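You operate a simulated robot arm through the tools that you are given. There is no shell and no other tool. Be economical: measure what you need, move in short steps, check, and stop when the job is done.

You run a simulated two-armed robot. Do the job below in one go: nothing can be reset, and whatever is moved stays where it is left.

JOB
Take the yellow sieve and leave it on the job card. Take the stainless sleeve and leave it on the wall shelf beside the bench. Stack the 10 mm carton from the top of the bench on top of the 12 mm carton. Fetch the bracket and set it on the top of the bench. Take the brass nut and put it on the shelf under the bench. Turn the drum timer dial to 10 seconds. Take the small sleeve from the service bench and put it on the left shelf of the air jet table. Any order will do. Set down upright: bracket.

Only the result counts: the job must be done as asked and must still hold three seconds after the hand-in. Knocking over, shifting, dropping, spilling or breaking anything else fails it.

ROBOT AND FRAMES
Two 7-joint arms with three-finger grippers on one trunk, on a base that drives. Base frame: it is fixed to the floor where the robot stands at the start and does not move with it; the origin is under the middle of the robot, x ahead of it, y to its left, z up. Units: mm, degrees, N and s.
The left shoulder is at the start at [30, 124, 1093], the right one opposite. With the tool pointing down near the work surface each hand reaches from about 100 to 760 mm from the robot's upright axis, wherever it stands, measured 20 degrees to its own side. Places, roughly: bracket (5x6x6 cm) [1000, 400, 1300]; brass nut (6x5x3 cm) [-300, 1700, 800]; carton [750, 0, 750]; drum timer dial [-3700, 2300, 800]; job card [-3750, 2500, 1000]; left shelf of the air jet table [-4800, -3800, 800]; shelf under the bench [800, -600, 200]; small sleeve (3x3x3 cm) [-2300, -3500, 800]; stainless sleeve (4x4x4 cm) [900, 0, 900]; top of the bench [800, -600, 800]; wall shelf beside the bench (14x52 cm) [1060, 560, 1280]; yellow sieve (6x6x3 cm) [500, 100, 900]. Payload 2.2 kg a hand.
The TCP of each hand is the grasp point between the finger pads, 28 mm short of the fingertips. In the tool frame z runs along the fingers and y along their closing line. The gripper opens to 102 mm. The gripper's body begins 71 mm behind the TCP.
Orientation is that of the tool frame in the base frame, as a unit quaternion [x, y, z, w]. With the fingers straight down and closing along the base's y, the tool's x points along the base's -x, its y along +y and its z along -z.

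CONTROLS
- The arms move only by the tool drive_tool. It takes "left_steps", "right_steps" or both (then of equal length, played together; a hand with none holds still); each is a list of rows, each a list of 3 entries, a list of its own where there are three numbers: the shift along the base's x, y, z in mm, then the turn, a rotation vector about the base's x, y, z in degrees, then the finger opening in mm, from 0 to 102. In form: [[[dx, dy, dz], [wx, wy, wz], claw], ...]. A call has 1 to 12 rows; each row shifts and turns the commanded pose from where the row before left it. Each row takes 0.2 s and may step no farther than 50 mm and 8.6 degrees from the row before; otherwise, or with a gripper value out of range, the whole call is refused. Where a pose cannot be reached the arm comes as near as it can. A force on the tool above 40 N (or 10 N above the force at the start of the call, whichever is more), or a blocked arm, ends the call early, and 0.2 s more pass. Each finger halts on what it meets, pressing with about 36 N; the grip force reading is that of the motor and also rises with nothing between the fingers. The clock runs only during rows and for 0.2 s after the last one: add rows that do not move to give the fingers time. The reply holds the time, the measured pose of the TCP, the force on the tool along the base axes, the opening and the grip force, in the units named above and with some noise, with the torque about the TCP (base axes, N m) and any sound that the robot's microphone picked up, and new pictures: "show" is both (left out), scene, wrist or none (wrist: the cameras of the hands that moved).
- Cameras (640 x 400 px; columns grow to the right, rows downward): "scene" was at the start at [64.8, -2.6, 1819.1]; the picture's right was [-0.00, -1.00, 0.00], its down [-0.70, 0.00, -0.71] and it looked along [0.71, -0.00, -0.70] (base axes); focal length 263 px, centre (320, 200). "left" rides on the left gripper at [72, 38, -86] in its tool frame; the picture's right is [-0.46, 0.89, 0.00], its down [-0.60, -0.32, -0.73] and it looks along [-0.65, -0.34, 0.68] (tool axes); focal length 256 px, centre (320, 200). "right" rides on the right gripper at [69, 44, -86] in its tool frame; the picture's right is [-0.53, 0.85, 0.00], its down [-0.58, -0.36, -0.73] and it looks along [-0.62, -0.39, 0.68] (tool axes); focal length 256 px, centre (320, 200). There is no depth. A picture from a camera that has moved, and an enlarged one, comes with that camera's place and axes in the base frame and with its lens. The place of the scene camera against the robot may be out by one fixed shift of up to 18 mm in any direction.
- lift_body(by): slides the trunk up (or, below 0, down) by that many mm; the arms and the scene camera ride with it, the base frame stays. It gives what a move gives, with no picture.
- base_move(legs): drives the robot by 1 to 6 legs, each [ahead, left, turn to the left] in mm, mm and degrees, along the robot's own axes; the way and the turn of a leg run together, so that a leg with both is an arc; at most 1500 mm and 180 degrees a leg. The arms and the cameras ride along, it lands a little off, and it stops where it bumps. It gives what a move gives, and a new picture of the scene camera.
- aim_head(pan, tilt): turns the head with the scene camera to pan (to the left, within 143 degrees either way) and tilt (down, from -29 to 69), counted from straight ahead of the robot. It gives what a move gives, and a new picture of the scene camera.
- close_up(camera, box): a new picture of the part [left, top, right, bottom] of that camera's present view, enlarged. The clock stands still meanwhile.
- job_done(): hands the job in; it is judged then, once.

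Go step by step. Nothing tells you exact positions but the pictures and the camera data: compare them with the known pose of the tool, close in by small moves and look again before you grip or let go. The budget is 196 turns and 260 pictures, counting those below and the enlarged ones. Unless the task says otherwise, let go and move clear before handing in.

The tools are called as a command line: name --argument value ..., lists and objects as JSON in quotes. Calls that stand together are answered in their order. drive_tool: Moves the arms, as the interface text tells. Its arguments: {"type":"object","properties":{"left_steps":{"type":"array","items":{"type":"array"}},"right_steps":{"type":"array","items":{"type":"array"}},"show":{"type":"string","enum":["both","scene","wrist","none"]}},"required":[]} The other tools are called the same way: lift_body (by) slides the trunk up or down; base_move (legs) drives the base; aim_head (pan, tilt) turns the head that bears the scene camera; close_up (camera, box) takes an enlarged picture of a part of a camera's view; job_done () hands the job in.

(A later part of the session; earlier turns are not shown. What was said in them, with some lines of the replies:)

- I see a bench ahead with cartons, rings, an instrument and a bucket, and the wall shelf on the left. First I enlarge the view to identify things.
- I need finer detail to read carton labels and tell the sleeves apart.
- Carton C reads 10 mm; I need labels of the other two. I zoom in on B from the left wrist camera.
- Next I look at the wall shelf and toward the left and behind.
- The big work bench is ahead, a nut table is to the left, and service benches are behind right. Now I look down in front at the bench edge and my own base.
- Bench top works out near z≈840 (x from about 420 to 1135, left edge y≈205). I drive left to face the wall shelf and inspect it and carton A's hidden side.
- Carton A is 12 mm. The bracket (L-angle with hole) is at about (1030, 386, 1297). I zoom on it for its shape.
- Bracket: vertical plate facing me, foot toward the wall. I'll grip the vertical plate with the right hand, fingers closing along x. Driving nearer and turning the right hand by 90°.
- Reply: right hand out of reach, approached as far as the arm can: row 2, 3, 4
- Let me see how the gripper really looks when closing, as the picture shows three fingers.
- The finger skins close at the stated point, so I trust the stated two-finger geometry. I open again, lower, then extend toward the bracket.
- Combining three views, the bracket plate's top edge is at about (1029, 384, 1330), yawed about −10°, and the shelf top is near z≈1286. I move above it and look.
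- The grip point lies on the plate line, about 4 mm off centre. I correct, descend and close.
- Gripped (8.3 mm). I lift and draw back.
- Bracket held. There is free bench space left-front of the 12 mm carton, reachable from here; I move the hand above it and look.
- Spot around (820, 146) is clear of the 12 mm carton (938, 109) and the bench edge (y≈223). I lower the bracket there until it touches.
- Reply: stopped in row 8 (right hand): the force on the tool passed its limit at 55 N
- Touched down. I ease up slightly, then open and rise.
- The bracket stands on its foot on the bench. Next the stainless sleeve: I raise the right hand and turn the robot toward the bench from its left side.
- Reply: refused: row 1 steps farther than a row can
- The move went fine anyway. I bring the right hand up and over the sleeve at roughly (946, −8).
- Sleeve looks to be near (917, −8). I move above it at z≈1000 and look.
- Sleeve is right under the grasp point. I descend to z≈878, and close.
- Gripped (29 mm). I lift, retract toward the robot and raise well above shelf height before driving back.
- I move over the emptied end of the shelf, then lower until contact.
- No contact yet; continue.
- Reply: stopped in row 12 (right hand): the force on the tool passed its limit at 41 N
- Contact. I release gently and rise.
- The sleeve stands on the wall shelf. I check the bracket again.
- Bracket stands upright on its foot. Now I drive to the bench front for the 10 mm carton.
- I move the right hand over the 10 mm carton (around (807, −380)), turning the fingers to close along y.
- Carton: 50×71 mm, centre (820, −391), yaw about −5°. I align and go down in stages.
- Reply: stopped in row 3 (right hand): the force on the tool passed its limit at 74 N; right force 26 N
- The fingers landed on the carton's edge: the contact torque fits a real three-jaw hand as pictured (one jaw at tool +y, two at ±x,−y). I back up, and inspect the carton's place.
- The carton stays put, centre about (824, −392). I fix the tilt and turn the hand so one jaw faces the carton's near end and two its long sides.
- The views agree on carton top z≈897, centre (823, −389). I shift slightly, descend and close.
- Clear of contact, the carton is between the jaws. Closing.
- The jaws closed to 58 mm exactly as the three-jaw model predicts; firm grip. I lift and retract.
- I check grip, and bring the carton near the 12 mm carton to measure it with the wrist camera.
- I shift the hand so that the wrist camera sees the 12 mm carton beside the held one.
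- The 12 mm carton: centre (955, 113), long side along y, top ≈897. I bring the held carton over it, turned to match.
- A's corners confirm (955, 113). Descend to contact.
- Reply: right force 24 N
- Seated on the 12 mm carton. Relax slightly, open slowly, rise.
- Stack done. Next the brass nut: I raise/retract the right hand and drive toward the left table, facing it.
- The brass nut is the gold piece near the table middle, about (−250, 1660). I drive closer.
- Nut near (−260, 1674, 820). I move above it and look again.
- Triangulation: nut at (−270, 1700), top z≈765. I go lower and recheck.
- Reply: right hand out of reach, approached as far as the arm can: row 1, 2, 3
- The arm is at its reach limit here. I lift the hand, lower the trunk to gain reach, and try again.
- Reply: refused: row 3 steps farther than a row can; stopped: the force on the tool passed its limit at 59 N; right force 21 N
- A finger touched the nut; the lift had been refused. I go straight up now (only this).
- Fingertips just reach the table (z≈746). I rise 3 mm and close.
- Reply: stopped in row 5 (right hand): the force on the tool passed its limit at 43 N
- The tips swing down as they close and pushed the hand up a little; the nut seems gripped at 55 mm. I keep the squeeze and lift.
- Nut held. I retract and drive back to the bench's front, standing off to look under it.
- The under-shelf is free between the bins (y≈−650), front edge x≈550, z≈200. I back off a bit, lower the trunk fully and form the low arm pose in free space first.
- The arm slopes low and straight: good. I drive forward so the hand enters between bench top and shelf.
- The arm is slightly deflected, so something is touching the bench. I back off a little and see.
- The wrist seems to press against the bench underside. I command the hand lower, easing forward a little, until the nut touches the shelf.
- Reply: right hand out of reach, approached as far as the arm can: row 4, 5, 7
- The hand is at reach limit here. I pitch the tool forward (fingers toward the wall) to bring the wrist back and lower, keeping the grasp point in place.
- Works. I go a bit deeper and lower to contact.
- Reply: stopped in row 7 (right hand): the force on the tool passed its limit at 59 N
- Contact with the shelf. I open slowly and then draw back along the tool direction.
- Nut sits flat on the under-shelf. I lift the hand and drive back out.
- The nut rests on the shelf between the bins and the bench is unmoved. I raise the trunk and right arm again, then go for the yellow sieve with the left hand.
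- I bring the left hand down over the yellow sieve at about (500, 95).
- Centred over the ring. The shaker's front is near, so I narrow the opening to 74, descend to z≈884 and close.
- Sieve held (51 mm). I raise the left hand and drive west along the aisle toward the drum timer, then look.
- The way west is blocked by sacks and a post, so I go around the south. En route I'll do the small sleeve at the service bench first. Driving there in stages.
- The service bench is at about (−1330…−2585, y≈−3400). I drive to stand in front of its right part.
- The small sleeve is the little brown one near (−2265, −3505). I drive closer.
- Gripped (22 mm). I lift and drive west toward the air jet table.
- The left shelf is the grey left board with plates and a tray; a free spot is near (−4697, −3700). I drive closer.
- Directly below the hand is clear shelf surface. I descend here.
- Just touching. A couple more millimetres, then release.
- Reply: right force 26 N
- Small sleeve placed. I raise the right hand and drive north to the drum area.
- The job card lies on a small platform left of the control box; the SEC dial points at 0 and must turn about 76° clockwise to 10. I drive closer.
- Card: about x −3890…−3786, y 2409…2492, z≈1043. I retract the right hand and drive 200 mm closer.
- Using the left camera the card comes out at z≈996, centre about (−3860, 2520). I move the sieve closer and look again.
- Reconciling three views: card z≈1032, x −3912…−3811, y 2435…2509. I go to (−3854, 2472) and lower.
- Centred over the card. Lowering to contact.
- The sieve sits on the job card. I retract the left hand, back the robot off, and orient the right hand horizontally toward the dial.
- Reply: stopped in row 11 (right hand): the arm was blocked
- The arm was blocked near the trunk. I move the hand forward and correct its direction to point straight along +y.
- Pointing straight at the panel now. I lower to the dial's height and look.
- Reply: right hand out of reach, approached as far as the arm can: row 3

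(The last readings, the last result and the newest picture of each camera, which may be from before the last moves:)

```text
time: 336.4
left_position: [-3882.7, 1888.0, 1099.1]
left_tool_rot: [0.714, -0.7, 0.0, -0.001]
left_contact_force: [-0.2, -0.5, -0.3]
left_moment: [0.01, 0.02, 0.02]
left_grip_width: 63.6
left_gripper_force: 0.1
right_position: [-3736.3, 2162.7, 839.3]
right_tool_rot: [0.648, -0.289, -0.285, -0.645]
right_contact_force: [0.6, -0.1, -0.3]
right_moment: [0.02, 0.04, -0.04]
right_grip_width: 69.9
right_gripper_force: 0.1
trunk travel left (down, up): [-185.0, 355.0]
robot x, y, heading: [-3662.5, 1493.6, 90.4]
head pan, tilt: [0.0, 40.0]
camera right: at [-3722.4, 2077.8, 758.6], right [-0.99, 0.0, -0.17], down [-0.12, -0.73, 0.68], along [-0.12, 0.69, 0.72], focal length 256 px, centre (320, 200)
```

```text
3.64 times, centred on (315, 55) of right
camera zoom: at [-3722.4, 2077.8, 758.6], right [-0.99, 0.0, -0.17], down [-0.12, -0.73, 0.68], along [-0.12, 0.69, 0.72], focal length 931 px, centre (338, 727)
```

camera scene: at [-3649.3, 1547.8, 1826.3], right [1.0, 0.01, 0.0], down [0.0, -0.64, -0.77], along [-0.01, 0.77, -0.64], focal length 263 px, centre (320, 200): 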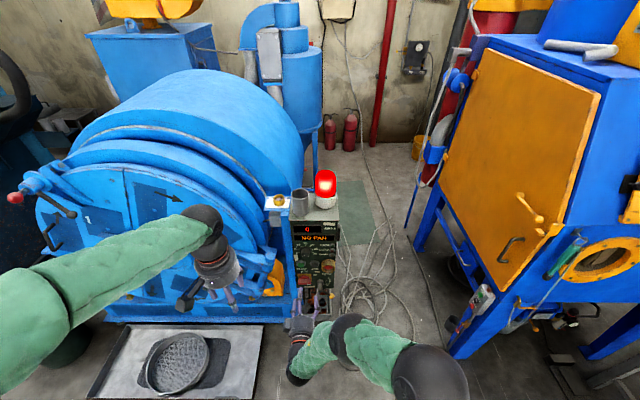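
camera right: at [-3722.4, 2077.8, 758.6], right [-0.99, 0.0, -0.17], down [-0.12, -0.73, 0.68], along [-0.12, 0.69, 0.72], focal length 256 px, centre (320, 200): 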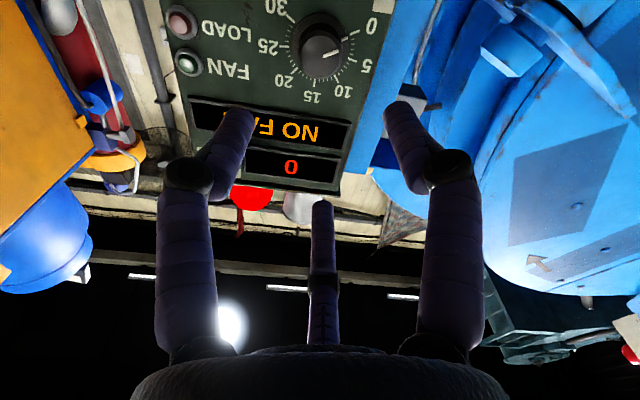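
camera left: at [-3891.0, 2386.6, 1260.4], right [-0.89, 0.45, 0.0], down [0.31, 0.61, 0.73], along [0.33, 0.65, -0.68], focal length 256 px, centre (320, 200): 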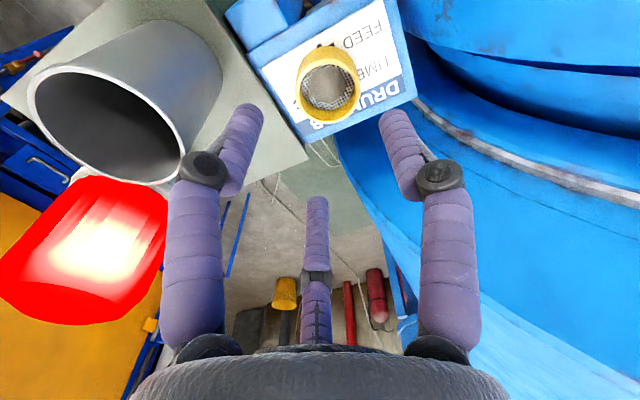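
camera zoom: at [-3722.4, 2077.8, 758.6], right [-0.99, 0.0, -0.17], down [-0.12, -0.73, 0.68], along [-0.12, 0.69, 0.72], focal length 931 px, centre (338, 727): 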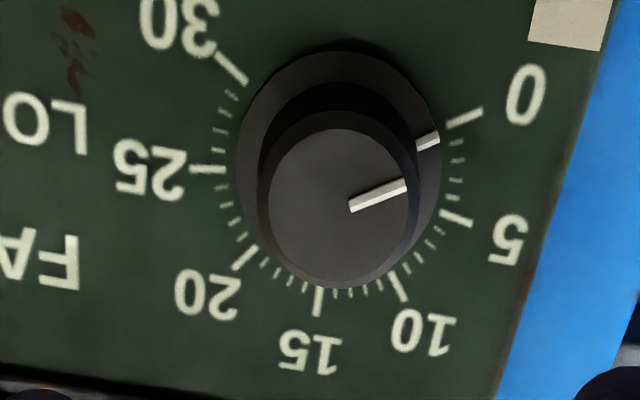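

Knob face at about (−3736, 2327, 836), 35 mm across. I advance so the jaw tips straddle its cap.

drive_tool --right_steps '[[[0, 45, -1], [0, 0, 0], 62], [[0, 45, -1], [0, 0, 0], 62], [[0, 25, -1], [0, 0, 0], 62]]' --show "wrist"

```text
time: 337.2
left_position: [-3882.9, 1887.6, 1100.0]
left_tool_rot: [0.714, -0.7, -0.001, -0.001]
left_contact_force: [0.9, -0.4, 0.2]
left_moment: [0.03, -0.01, 0.03]
left_grip_width: 63.7
left_gripper_force: 0.1
right_position: [-3738.0, 2277.8, 835.9]
right_tool_rot: [0.649, -0.287, -0.286, -0.644]
right_contact_force: [0.3, -0.2, 0.1]
right_moment: [0.01, -0.03, -0.01]
right_grip_width: 62.2
right_gripper_force: 0.0
trunk travel left (down, up): [-185.0, 355.0]
robot x, y, heading: [-3663.2, 1494.6, 90.5]
head pan, tilt: [0.0, 40.0]
camera right: at [-3723.7, 2191.6, 754.5], right [-0.99, 0.0, -0.17], down [-0.12, -0.73, 0.68], along [-0.12, 0.69, 0.72], focal length 256 px, centre (320, 200)
```

right: 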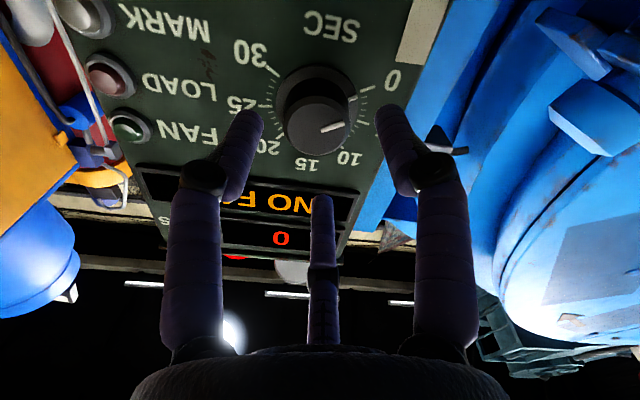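

drive_tool --right_steps '[[[1, 10, 0], [0, 0, 0], 62], [[0, 8, 0], [0, 0, 0], 62], [[0, 0, 0], [0, 0, 0], 50], [[0, 0, 0], [0, 0, 0], 40], [[0, 0, 0], [0, 0, 0], 34], [[0, 0, 0], [0, 0, 0], 30]]' --show "wrist"

close_up --camera "right" --box '[230, 60, 410, 190]'

```text
time: 338.6
left_position: [-3884.2, 1888.0, 1100.7]
left_tool_rot: [0.715, -0.699, 0.0, -0.001]
left_contact_force: [-0.1, 0.5, -0.5]
left_moment: [0.02, 0.01, -0.01]
left_grip_width: 63.9
left_gripper_force: 0.0
right_position: [-3738.1, 2295.3, 835.9]
right_tool_rot: [0.648, -0.287, -0.285, -0.645]
right_contact_force: [0.0, 0.2, -1.2]
right_moment: [0.03, 0.02, 0.01]
right_grip_width: 29.9
right_gripper_force: 0.0
trunk travel left (down, up): [-185.0, 355.0]
robot x, y, heading: [-3662.6, 1495.2, 90.4]
head pan, tilt: [0.0, 40.0]
camera right: at [-3724.0, 2209.7, 754.3], right [-0.99, 0.0, -0.17], down [-0.12, -0.73, 0.68], along [-0.12, 0.69, 0.72], focal length 256 px, centre (320, 200)
```

right: 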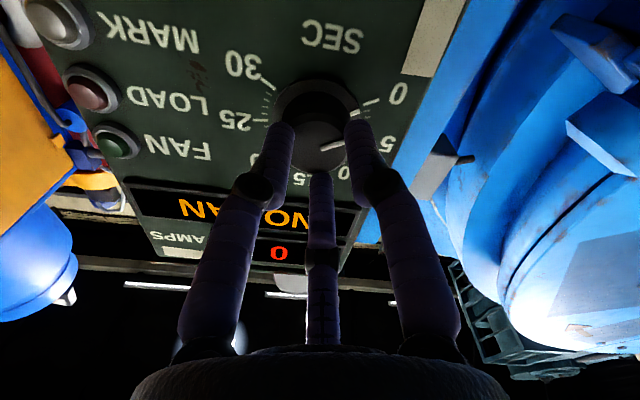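

```text
3.08 times, centred on (320, 125) of right
camera zoom: at [-3724.0, 2209.7, 754.3], right [-0.99, 0.0, -0.17], down [-0.12, -0.73, 0.68], along [-0.12, 0.69, 0.72], focal length 788 px, centre (320, 431)
```

zoom: 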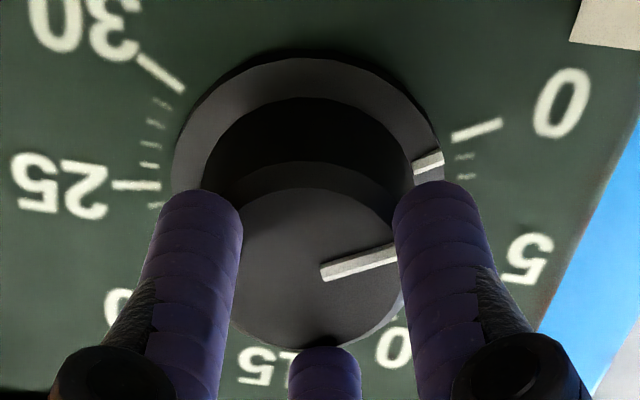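

The tips are still just in front of the cap. I open, advance 14 mm and close on it.

drive_tool --right_steps '[[[0, 0, 0], [0, 0, 0], 45], [[0, 0, 0], [0, 0, 0], 54], [[0, 7, 0], [0, 0, 0], 54], [[0, 7, 0], [0, 0, 0], 54], [[0, 0, 0], [0, 0, 0], 42], [[0, 0, 0], [0, 0, 0], 34], [[0, 0, 0], [0, 0, 0], 26], [[0, 0, 0], [0, 0, 0], 22]]' --show "wrist"

close_up --camera "right" --box '[230, 60, 410, 190]'

```text
time: 340.4
left_position: [-3882.8, 1888.1, 1099.4]
left_tool_rot: [0.715, -0.699, -0.001, -0.001]
left_contact_force: [-0.4, 0.1, -0.1]
left_moment: [0.02, 0.0, 0.0]
left_grip_width: 64.0
left_gripper_force: 0.0
right_position: [-3737.9, 2309.3, 834.9]
right_tool_rot: [0.647, -0.289, -0.286, -0.645]
right_contact_force: [9.6, -1.1, -1.3]
right_moment: [0.0, -0.01, -0.35]
right_grip_width: 42.4
right_gripper_force: 15.1
trunk travel left (down, up): [-185.0, 355.0]
robot x, y, heading: [-3666.1, 1495.6, 90.7]
head pan, tilt: [0.0, 40.0]
camera right: at [-3723.3, 2223.7, 754.3], right [-0.99, 0.0, -0.17], down [-0.12, -0.73, 0.68], along [-0.12, 0.69, 0.72], focal length 256 px, centre (320, 200)
```

right: 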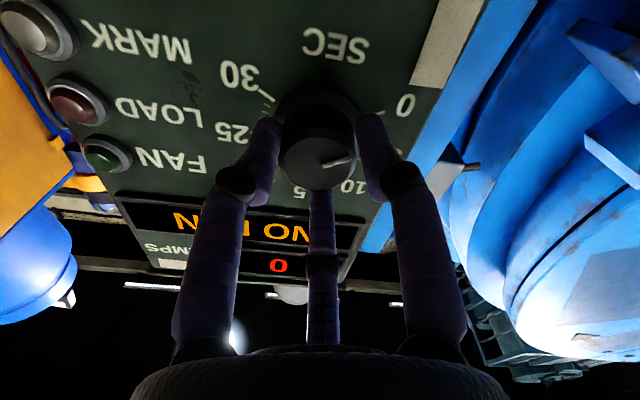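

```text
3.08 times, centred on (320, 125) of right
camera zoom: at [-3723.3, 2223.7, 754.3], right [-0.99, 0.0, -0.17], down [-0.12, -0.73, 0.68], along [-0.12, 0.69, 0.72], focal length 788 px, centre (320, 431)
```

zoom: 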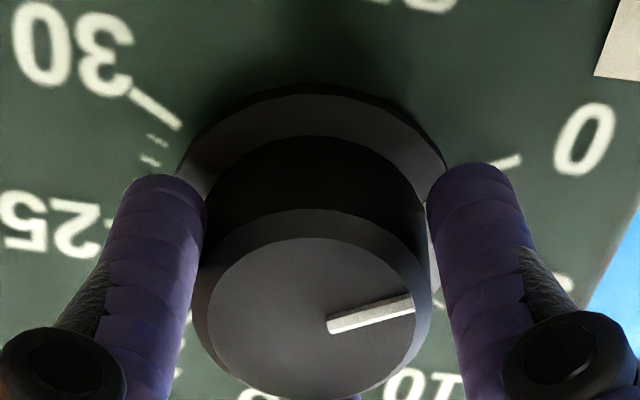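

The cap is gripped (42 mm). I turn clockwise (about +y) in a first stage.

drive_tool --right_steps '[[[1.5, 0, 0], [0, 0, 0], 22], [[0, 0, 0], [0, 8, 0], 22], [[0, 0, 0], [0, 8, 0], 22], [[0, 0, 0], [0, 8, 0], 22], [[0, 0, 0], [0, 8, 0], 22]]' --show "wrist"

close_up --camera "scene" --box '[280, 200, 350, 300]'

```text
time: 341.6
left_position: [-3882.3, 1888.9, 1099.7]
left_tool_rot: [0.715, -0.699, -0.001, 0.0]
left_contact_force: [0.2, 0.2, 0.4]
left_moment: [-0.01, 0.01, -0.04]
left_grip_width: 63.8
left_gripper_force: 0.1
right_position: [-3735.5, 2309.9, 835.5]
right_tool_rot: [0.543, -0.455, -0.454, -0.54]
right_contact_force: [9.2, -1.9, 1.3]
right_moment: [0.09, -0.01, -0.81]
right_grip_width: 40.4
right_gripper_force: 44.9
trunk travel left (down, up): [-185.0, 355.0]
robot x, y, heading: [-3664.2, 1493.8, 90.4]
head pan, tilt: [0.0, 40.0]
camera right: at [-3766.7, 2223.7, 760.1], right [-0.93, 0.0, 0.38], down [0.26, -0.73, 0.63], along [0.28, 0.68, 0.67], focal length 256 px, centre (320, 200)
```

right: 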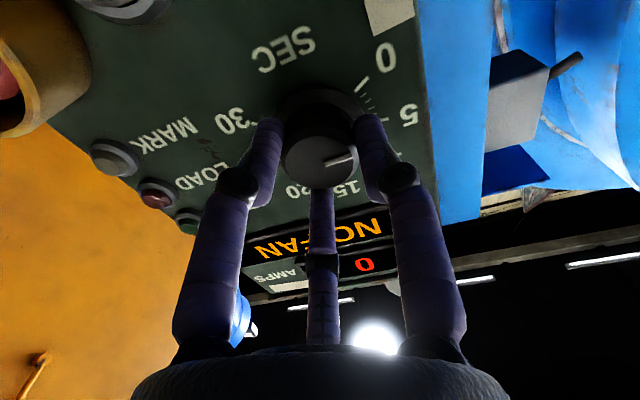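

```text
4.00 times, centred on (315, 250) of scene
camera zoom: at [-3648.4, 1545.9, 1676.4], right [1.0, 0.01, 0.0], down [0.0, -0.64, -0.77], along [-0.01, 0.77, -0.64], focal length 1054 px, centre (340, 0)
```

zoom: 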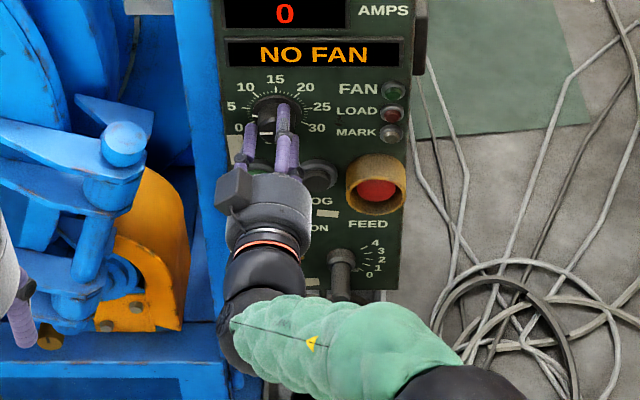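

The knob turns with the hand. Continue.

drive_tool --right_steps '[[[0, 0, 0], [0, 8, 0], 22], [[0, 0, 0], [0, 8, 0], 22], [[0, 0, 0], [0, 8, 0], 22], [[0, 0, 0], [0, 8, 0], 22], [[0, 0, 0], [0, 8, 0], 22], [[0, 0, 0], [0, 0, 0], 22]]' --show "wrist"

close_up --camera "right" --box '[230, 50, 430, 200]'

close_up --camera "scene" --box '[285, 215, 335, 250]'

```text
time: 342.8
left_position: [-3883.1, 1886.5, 1099.1]
left_tool_rot: [0.715, -0.699, -0.001, -0.001]
left_contact_force: [0.1, 0.0, -0.9]
left_moment: [0.04, -0.01, 0.0]
left_grip_width: 64.0
left_gripper_force: 0.1
right_position: [-3736.5, 2309.2, 835.5]
right_tool_rot: [-0.385, 0.596, 0.592, 0.382]
right_contact_force: [5.1, -12.7, 4.4]
right_moment: [0.6, 0.0, -0.23]
right_grip_width: 40.7
right_gripper_force: 44.8
right hand out of reach, approached as far as the arm can: row 5
trunk travel left (down, up): [-185.0, 355.0]
robot x, y, heading: [-3664.7, 1490.8, 90.3]
head pan, tilt: [0.0, 40.0]
stopped in row 5 (right hand): the force on the tool passed its limit at 62 N (the readings are from after the stop); the commanded pose is now the measured one
camera right: at [-3803.6, 2223.2, 790.9], right [-0.55, 0.0, 0.83], down [0.57, -0.73, 0.38], along [0.61, 0.69, 0.4], focal length 256 px, centre (320, 200)
```

right: 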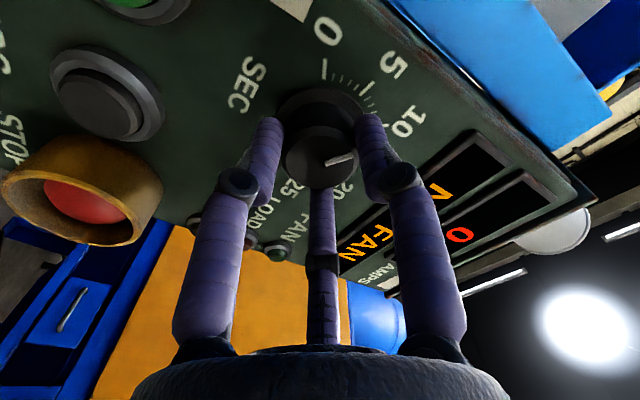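

```text
2.67 times, centred on (330, 125) of right
camera zoom: at [-3803.6, 2223.2, 790.9], right [-0.55, 0.0, 0.83], down [0.57, -0.73, 0.38], along [0.61, 0.69, 0.4], focal length 683 px, centre (293, 400)
```

zoom: 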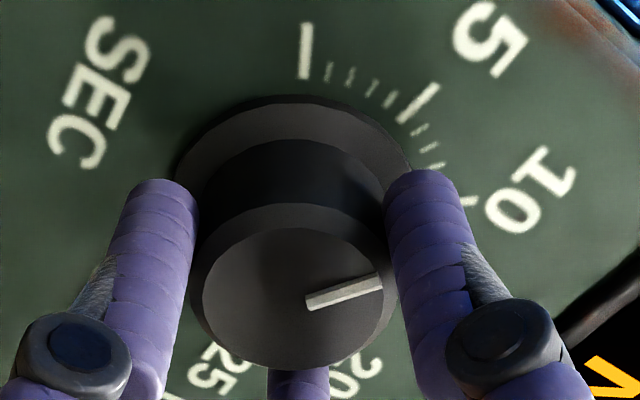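

```text
11.43 times, centred on (310, 232) of scene
camera zoom: at [-3649.4, 1543.9, 1676.4], right [1.0, 0.01, 0.0], down [0.0, -0.64, -0.77], along [0.0, 0.77, -0.64], focal length 3010 px, centre (434, -171)
```

zoom: 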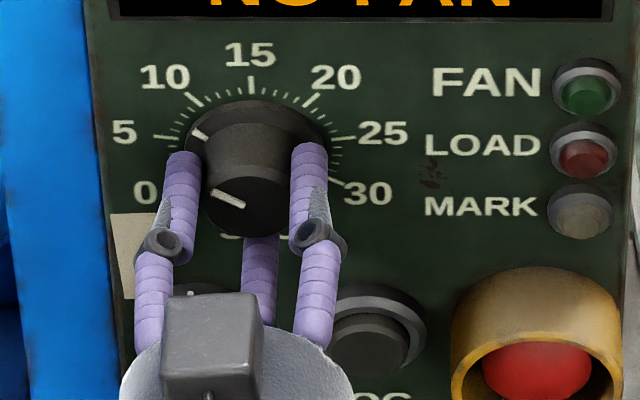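

The wrist reached its limit at roughly 8–9 s. I release and back off to read the dial.

drive_tool --right_steps '[[[0, 0, 0], [0, 0, 0], 44], [[0, 0, 0], [0, 0, 0], 56], [[0, 0, 0], [0, 0, 0], 60], [[0, -15, 0], [0, 0, 0], 60], [[0, -40, 0], [0, -8, 0], 60], [[0, -40, 0], [0, -8, 0], 60], [[0, -40, -10], [0, -8, 0], 60], [[0, 0, -30], [0, -8, 0], 60], [[0, 0, -30], [0, -8, 0], 60], [[0, 0, -30], [0, -8, 0], 60]]' --show "wrist"

close_up --camera "scene" --box '[288, 215, 333, 245]'

```text
time: 345.0
left_position: [-3882.2, 1888.7, 1099.2]
left_tool_rot: [0.715, -0.699, 0.0, -0.002]
left_contact_force: [-0.9, 0.2, -0.9]
left_moment: [-0.01, 0.01, -0.03]
left_grip_width: 64.0
left_gripper_force: 0.1
right_position: [-3735.4, 2177.2, 733.2]
right_tool_rot: [0.593, -0.389, -0.383, -0.592]
right_contact_force: [0.0, -0.7, 0.0]
right_moment: [-0.05, 0.02, -0.02]
right_grip_width: 60.1
right_gripper_force: 0.1
trunk travel left (down, up): [-185.0, 355.0]
robot x, y, heading: [-3664.5, 1497.2, 90.4]
head pan, tilt: [0.0, 40.0]
camera right: at [-3748.0, 2091.7, 653.1], right [-0.99, 0.01, 0.15], down [0.1, -0.73, 0.68], along [0.11, 0.69, 0.72], focal length 256 px, centre (320, 200)
```

right: 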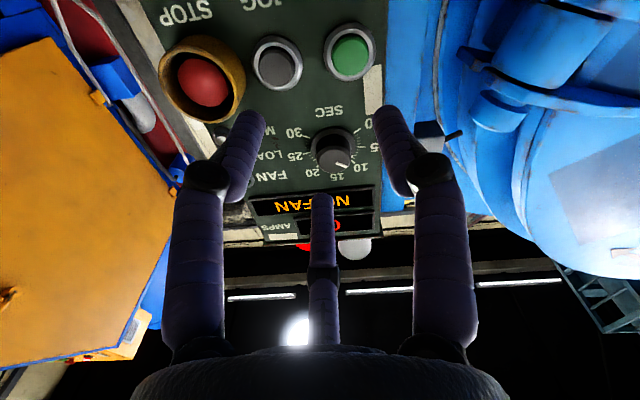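

```text
13.33 times, centred on (310, 230) of scene
camera zoom: at [-3649.6, 1546.9, 1676.3], right [1.0, 0.01, 0.0], down [0.0, -0.64, -0.77], along [0.0, 0.77, -0.64], focal length 3512 px, centre (447, -200)
```

zoom: 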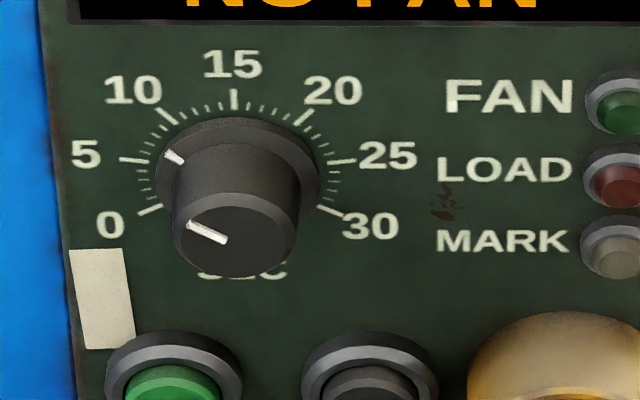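

close_up --camera "scene" --box '[293, 217, 319, 237]'

close_up --camera "right" --box '[285, 95, 385, 195]'

```text
16.00 times, centred on (306, 227) of scene
camera zoom: at [-3649.6, 1546.9, 1676.3], right [1.0, 0.01, 0.0], down [0.0, -0.64, -0.77], along [0.0, 0.77, -0.64], focal length 4214 px, centre (544, -232)
```

zoom: 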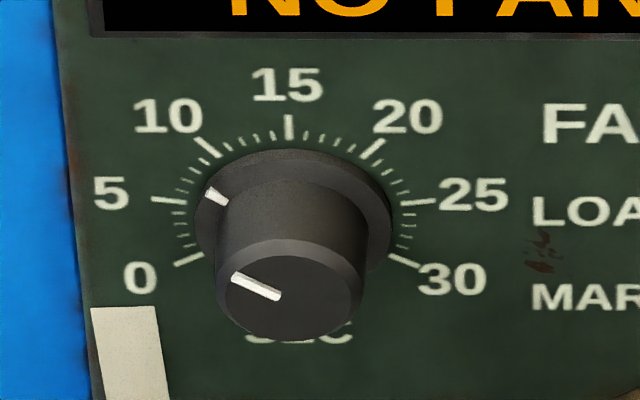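

```text
4.00 times, centred on (335, 145) of right
camera zoom: at [-3748.0, 2091.7, 653.1], right [-0.99, 0.01, 0.15], down [0.1, -0.73, 0.68], along [0.11, 0.69, 0.72], focal length 1024 px, centre (260, 420)
```

zoom: 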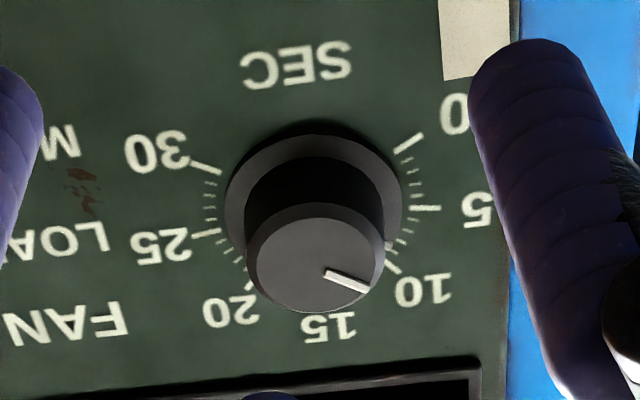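

The scale is 8° per second; the pointer reads about 8.4, so ~13° more is needed. I re-approach with the hand turned back, grip and turn.

drive_tool --right_steps '[[[0, 0, 35], [0, 0, 0], 60], [[0, 0, 35], [0, 0, 0], 60], [[0, 0, 32], [0, 0, 0], 60], [[0, 45, 0], [0, 0, 0], 60], [[0, 45, 0], [0, 0, 0], 60], [[0, 24, 0], [0, 0, 0], 60]]' --show "wrist"

```text
time: 346.4
left_position: [-3883.0, 1887.9, 1098.5]
left_tool_rot: [0.716, -0.698, 0.0, -0.001]
left_contact_force: [0.0, -0.5, -0.7]
left_moment: [0.0, 0.04, 0.02]
left_grip_width: 64.0
left_gripper_force: 0.0
right_position: [-3736.4, 2287.5, 834.2]
right_tool_rot: [0.594, -0.39, -0.383, -0.59]
right_contact_force: [1.1, -0.1, -0.5]
right_moment: [0.02, 0.03, 0.0]
right_grip_width: 59.7
right_gripper_force: 0.0
trunk travel left (down, up): [-185.0, 355.0]
robot x, y, heading: [-3659.8, 1495.4, 90.3]
head pan, tilt: [0.0, 40.0]
camera right: at [-3748.6, 2201.9, 754.2], right [-0.99, 0.01, 0.15], down [0.1, -0.72, 0.68], along [0.11, 0.69, 0.72], focal length 256 px, centre (320, 200)
```

right: 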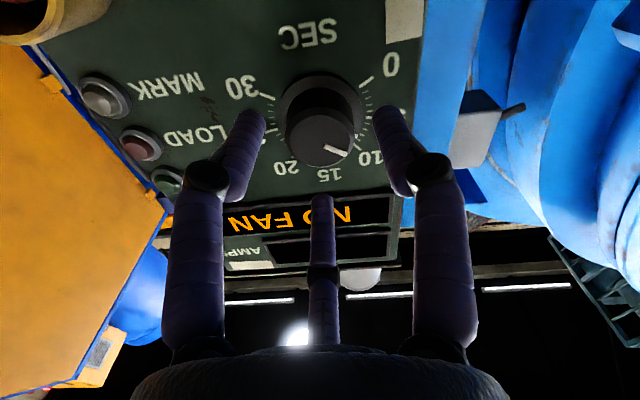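

Aligned. I advance 22 mm, grip and turn 13°.

drive_tool --right_steps '[[[0, 11, 1], [0, 0, 0], 60], [[0, 11, 0], [0, 0, 0], 60], [[0, 0, 0], [0, 0, 0], 48], [[0, 0, 0], [0, 0, 0], 38], [[0, 0, 0], [0, 0, 0], 28], [[0, 0, 0], [0, 0, 0], 22], [[0, 0, 0], [0, 6.5, 0], 22], [[0, 0, 0], [0, 6.5, 0], 22], [[0, 0, 0], [0, 0, 0], 22]]' --show "none"

close_up --camera "scene" --box '[293, 217, 319, 237]'

```text
time: 348.4
left_position: [-3883.4, 1888.5, 1099.0]
left_tool_rot: [0.715, -0.699, 0.0, -0.001]
left_contact_force: [0.4, -0.5, -0.1]
left_moment: [0.0, -0.01, -0.01]
left_grip_width: 64.1
left_gripper_force: 0.1
right_position: [-3736.3, 2308.8, 836.3]
right_tool_rot: [0.547, -0.454, -0.448, -0.542]
right_contact_force: [5.6, -5.8, -2.7]
right_moment: [-0.05, -0.02, -0.24]
right_grip_width: 40.5
right_gripper_force: 44.8
trunk travel left (down, up): [-185.0, 355.0]
robot x, y, heading: [-3660.2, 1491.1, 90.3]
head pan, tilt: [0.0, 40.0]
```

```text
16.00 times, centred on (306, 227) of scene
camera zoom: at [-3648.8, 1546.2, 1676.4], right [1.0, 0.01, 0.0], down [0.0, -0.64, -0.77], along [0.0, 0.77, -0.64], focal length 4214 px, centre (544, -232)
```

zoom: 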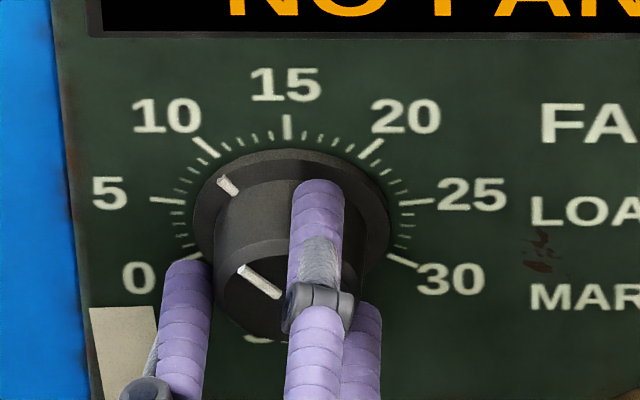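

Reading about 9.9. A touch more, then release and back off to verify.

drive_tool --right_steps '[[[0, 0, 0], [0, 1, 0], 22], [[0, 0, 0], [0, 0, 0], 22], [[0, 0, 0], [0, 0, 0], 44], [[0, 0, 0], [0, 0, 0], 56], [[0, 0, 0], [0, 0, 0], 62], [[0, -15, 0], [0, 0, 0], 62], [[0, -40, 0], [0, 0, 0], 62], [[0, -40, 0], [0, 0, 0], 62], [[0, -40, -20], [0, 0, 0], 62], [[0, 0, -40], [0, 0, 0], 62], [[0, 0, -40], [0, 0, 0], 62]]' --show "none"

close_up --camera "scene" --box '[293, 217, 319, 237]'

close_up --camera "right" --box '[260, 70, 400, 190]'

```text
time: 350.8
left_position: [-3883.5, 1888.4, 1099.8]
left_tool_rot: [0.715, -0.699, -0.001, -0.001]
left_contact_force: [0.1, -0.5, -0.2]
left_moment: [-0.02, -0.04, -0.02]
left_grip_width: 64.2
left_gripper_force: 0.1
right_position: [-3737.4, 2176.9, 737.1]
right_tool_rot: [0.543, -0.458, -0.454, -0.538]
right_contact_force: [-0.2, 0.9, 1.1]
right_moment: [0.0, -0.01, 0.02]
right_grip_width: 62.1
right_gripper_force: 0.1
trunk travel left (down, up): [-185.0, 355.0]
robot x, y, heading: [-3659.8, 1497.4, 90.2]
head pan, tilt: [0.0, 40.0]
```

```text
16.00 times, centred on (306, 227) of scene
camera zoom: at [-3649.6, 1546.6, 1676.3], right [1.0, 0.01, 0.0], down [0.0, -0.64, -0.77], along [0.0, 0.77, -0.64], focal length 4214 px, centre (544, -232)
```

zoom: 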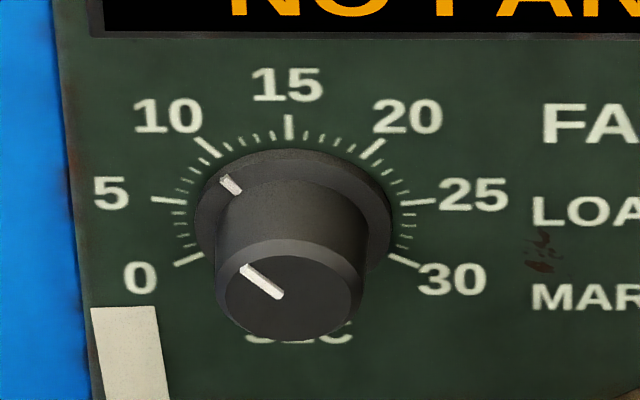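

```text
3.33 times, centred on (330, 130) of right
camera zoom: at [-3768.6, 2091.6, 661.7], right [-0.92, 0.01, 0.38], down [0.26, -0.73, 0.64], along [0.28, 0.69, 0.67], focal length 853 px, centre (287, 433)
```

zoom: 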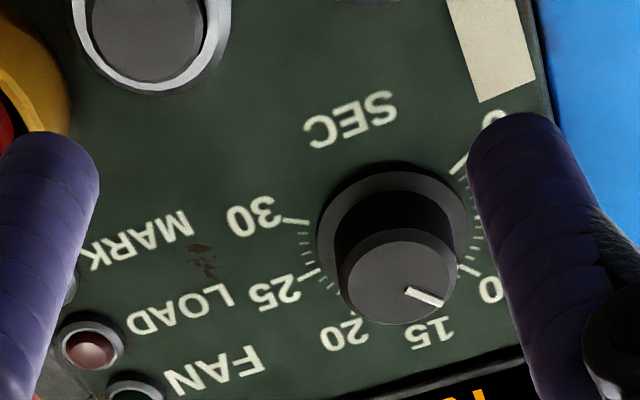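

The dial reads 10, parallel with its tick. I pull the hands clear and check the sieve once more.

base_move --legs '[[-250, 0, 0]]'

close_up --camera "scene" --box '[240, 130, 360, 250]'

```text
time: 352.6
left_position: [-3880.6, 1641.5, 1101.0]
left_tool_rot: [0.714, -0.7, -0.001, -0.002]
left_contact_force: [0.1, -0.9, 0.3]
left_moment: [0.0, 0.03, 0.02]
left_grip_width: 63.9
left_gripper_force: 0.1
right_position: [-3733.9, 1929.1, 736.6]
right_tool_rot: [0.542, -0.459, -0.452, -0.539]
right_contact_force: [0.3, -0.3, 0.3]
right_moment: [-0.03, 0.02, 0.01]
right_grip_width: 61.9
right_gripper_force: 0.1
trunk travel left (down, up): [-185.0, 355.0]
robot x, y, heading: [-3663.5, 1243.8, 90.1]
head pan, tilt: [0.0, 40.0]
camera scene: at [-3648.1, 1297.4, 1676.4], right [1.0, 0.0, 0.0], down [0.0, -0.64, -0.77], along [0.0, 0.77, -0.64], focal length 263 px, centre (320, 200)
```

scene: 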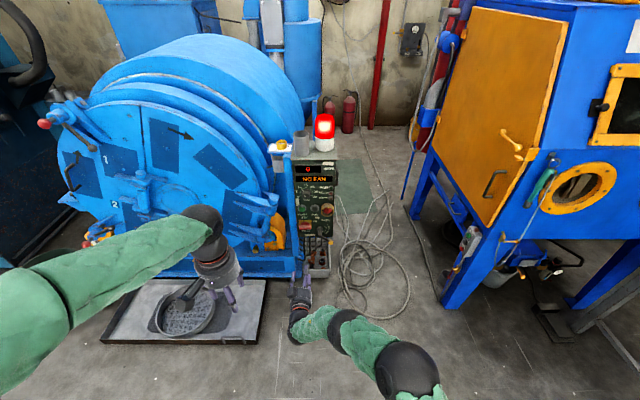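

```text
3.33 times, centred on (300, 190) of scene
camera zoom: at [-3648.1, 1297.4, 1676.4], right [1.0, 0.0, 0.0], down [0.0, -0.64, -0.77], along [0.0, 0.77, -0.64], focal length 878 px, centre (387, 233)
```

zoom: 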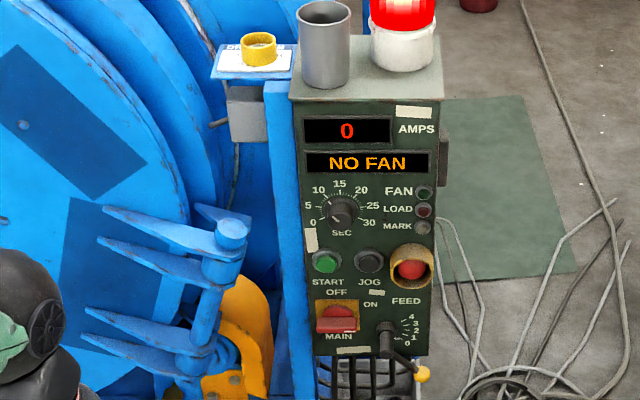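

The dial points at 10 and the sieve rests on the job card. The other five items were checked as I placed them, so I hand in.

job_done

```text
The job is handed in.
```

I finished all seven tasks and handed the job in; I haven't seen the judging result.

- **Yellow sieve:** it is on the job card beside the drum timer.
- **Stainless sleeve:** it stands on the wall shelf beside the bench.
- **Cartons:** the 10 mm carton is stacked squarely on the 12 mm carton.
- **Bracket:** it stands upright on its foot on the bench top, turned about 30° from how it sat on the shelf.
- **Brass nut:** it lies flat on the shelf under the bench, between the two bins.
- **Drum timer dial:** it reads 10 seconds, as close as I could tell from the pictures.
- **Small sleeve:** it stands on the left shelf of the air jet table.

Two contacts along the way are worth knowing about. A finger pressed on the 10 mm carton before I re-gripped it. The right arm also seemed to touch the bench, probably its underside, while I was placing the nut. I saw no sign that either one moved anything else.
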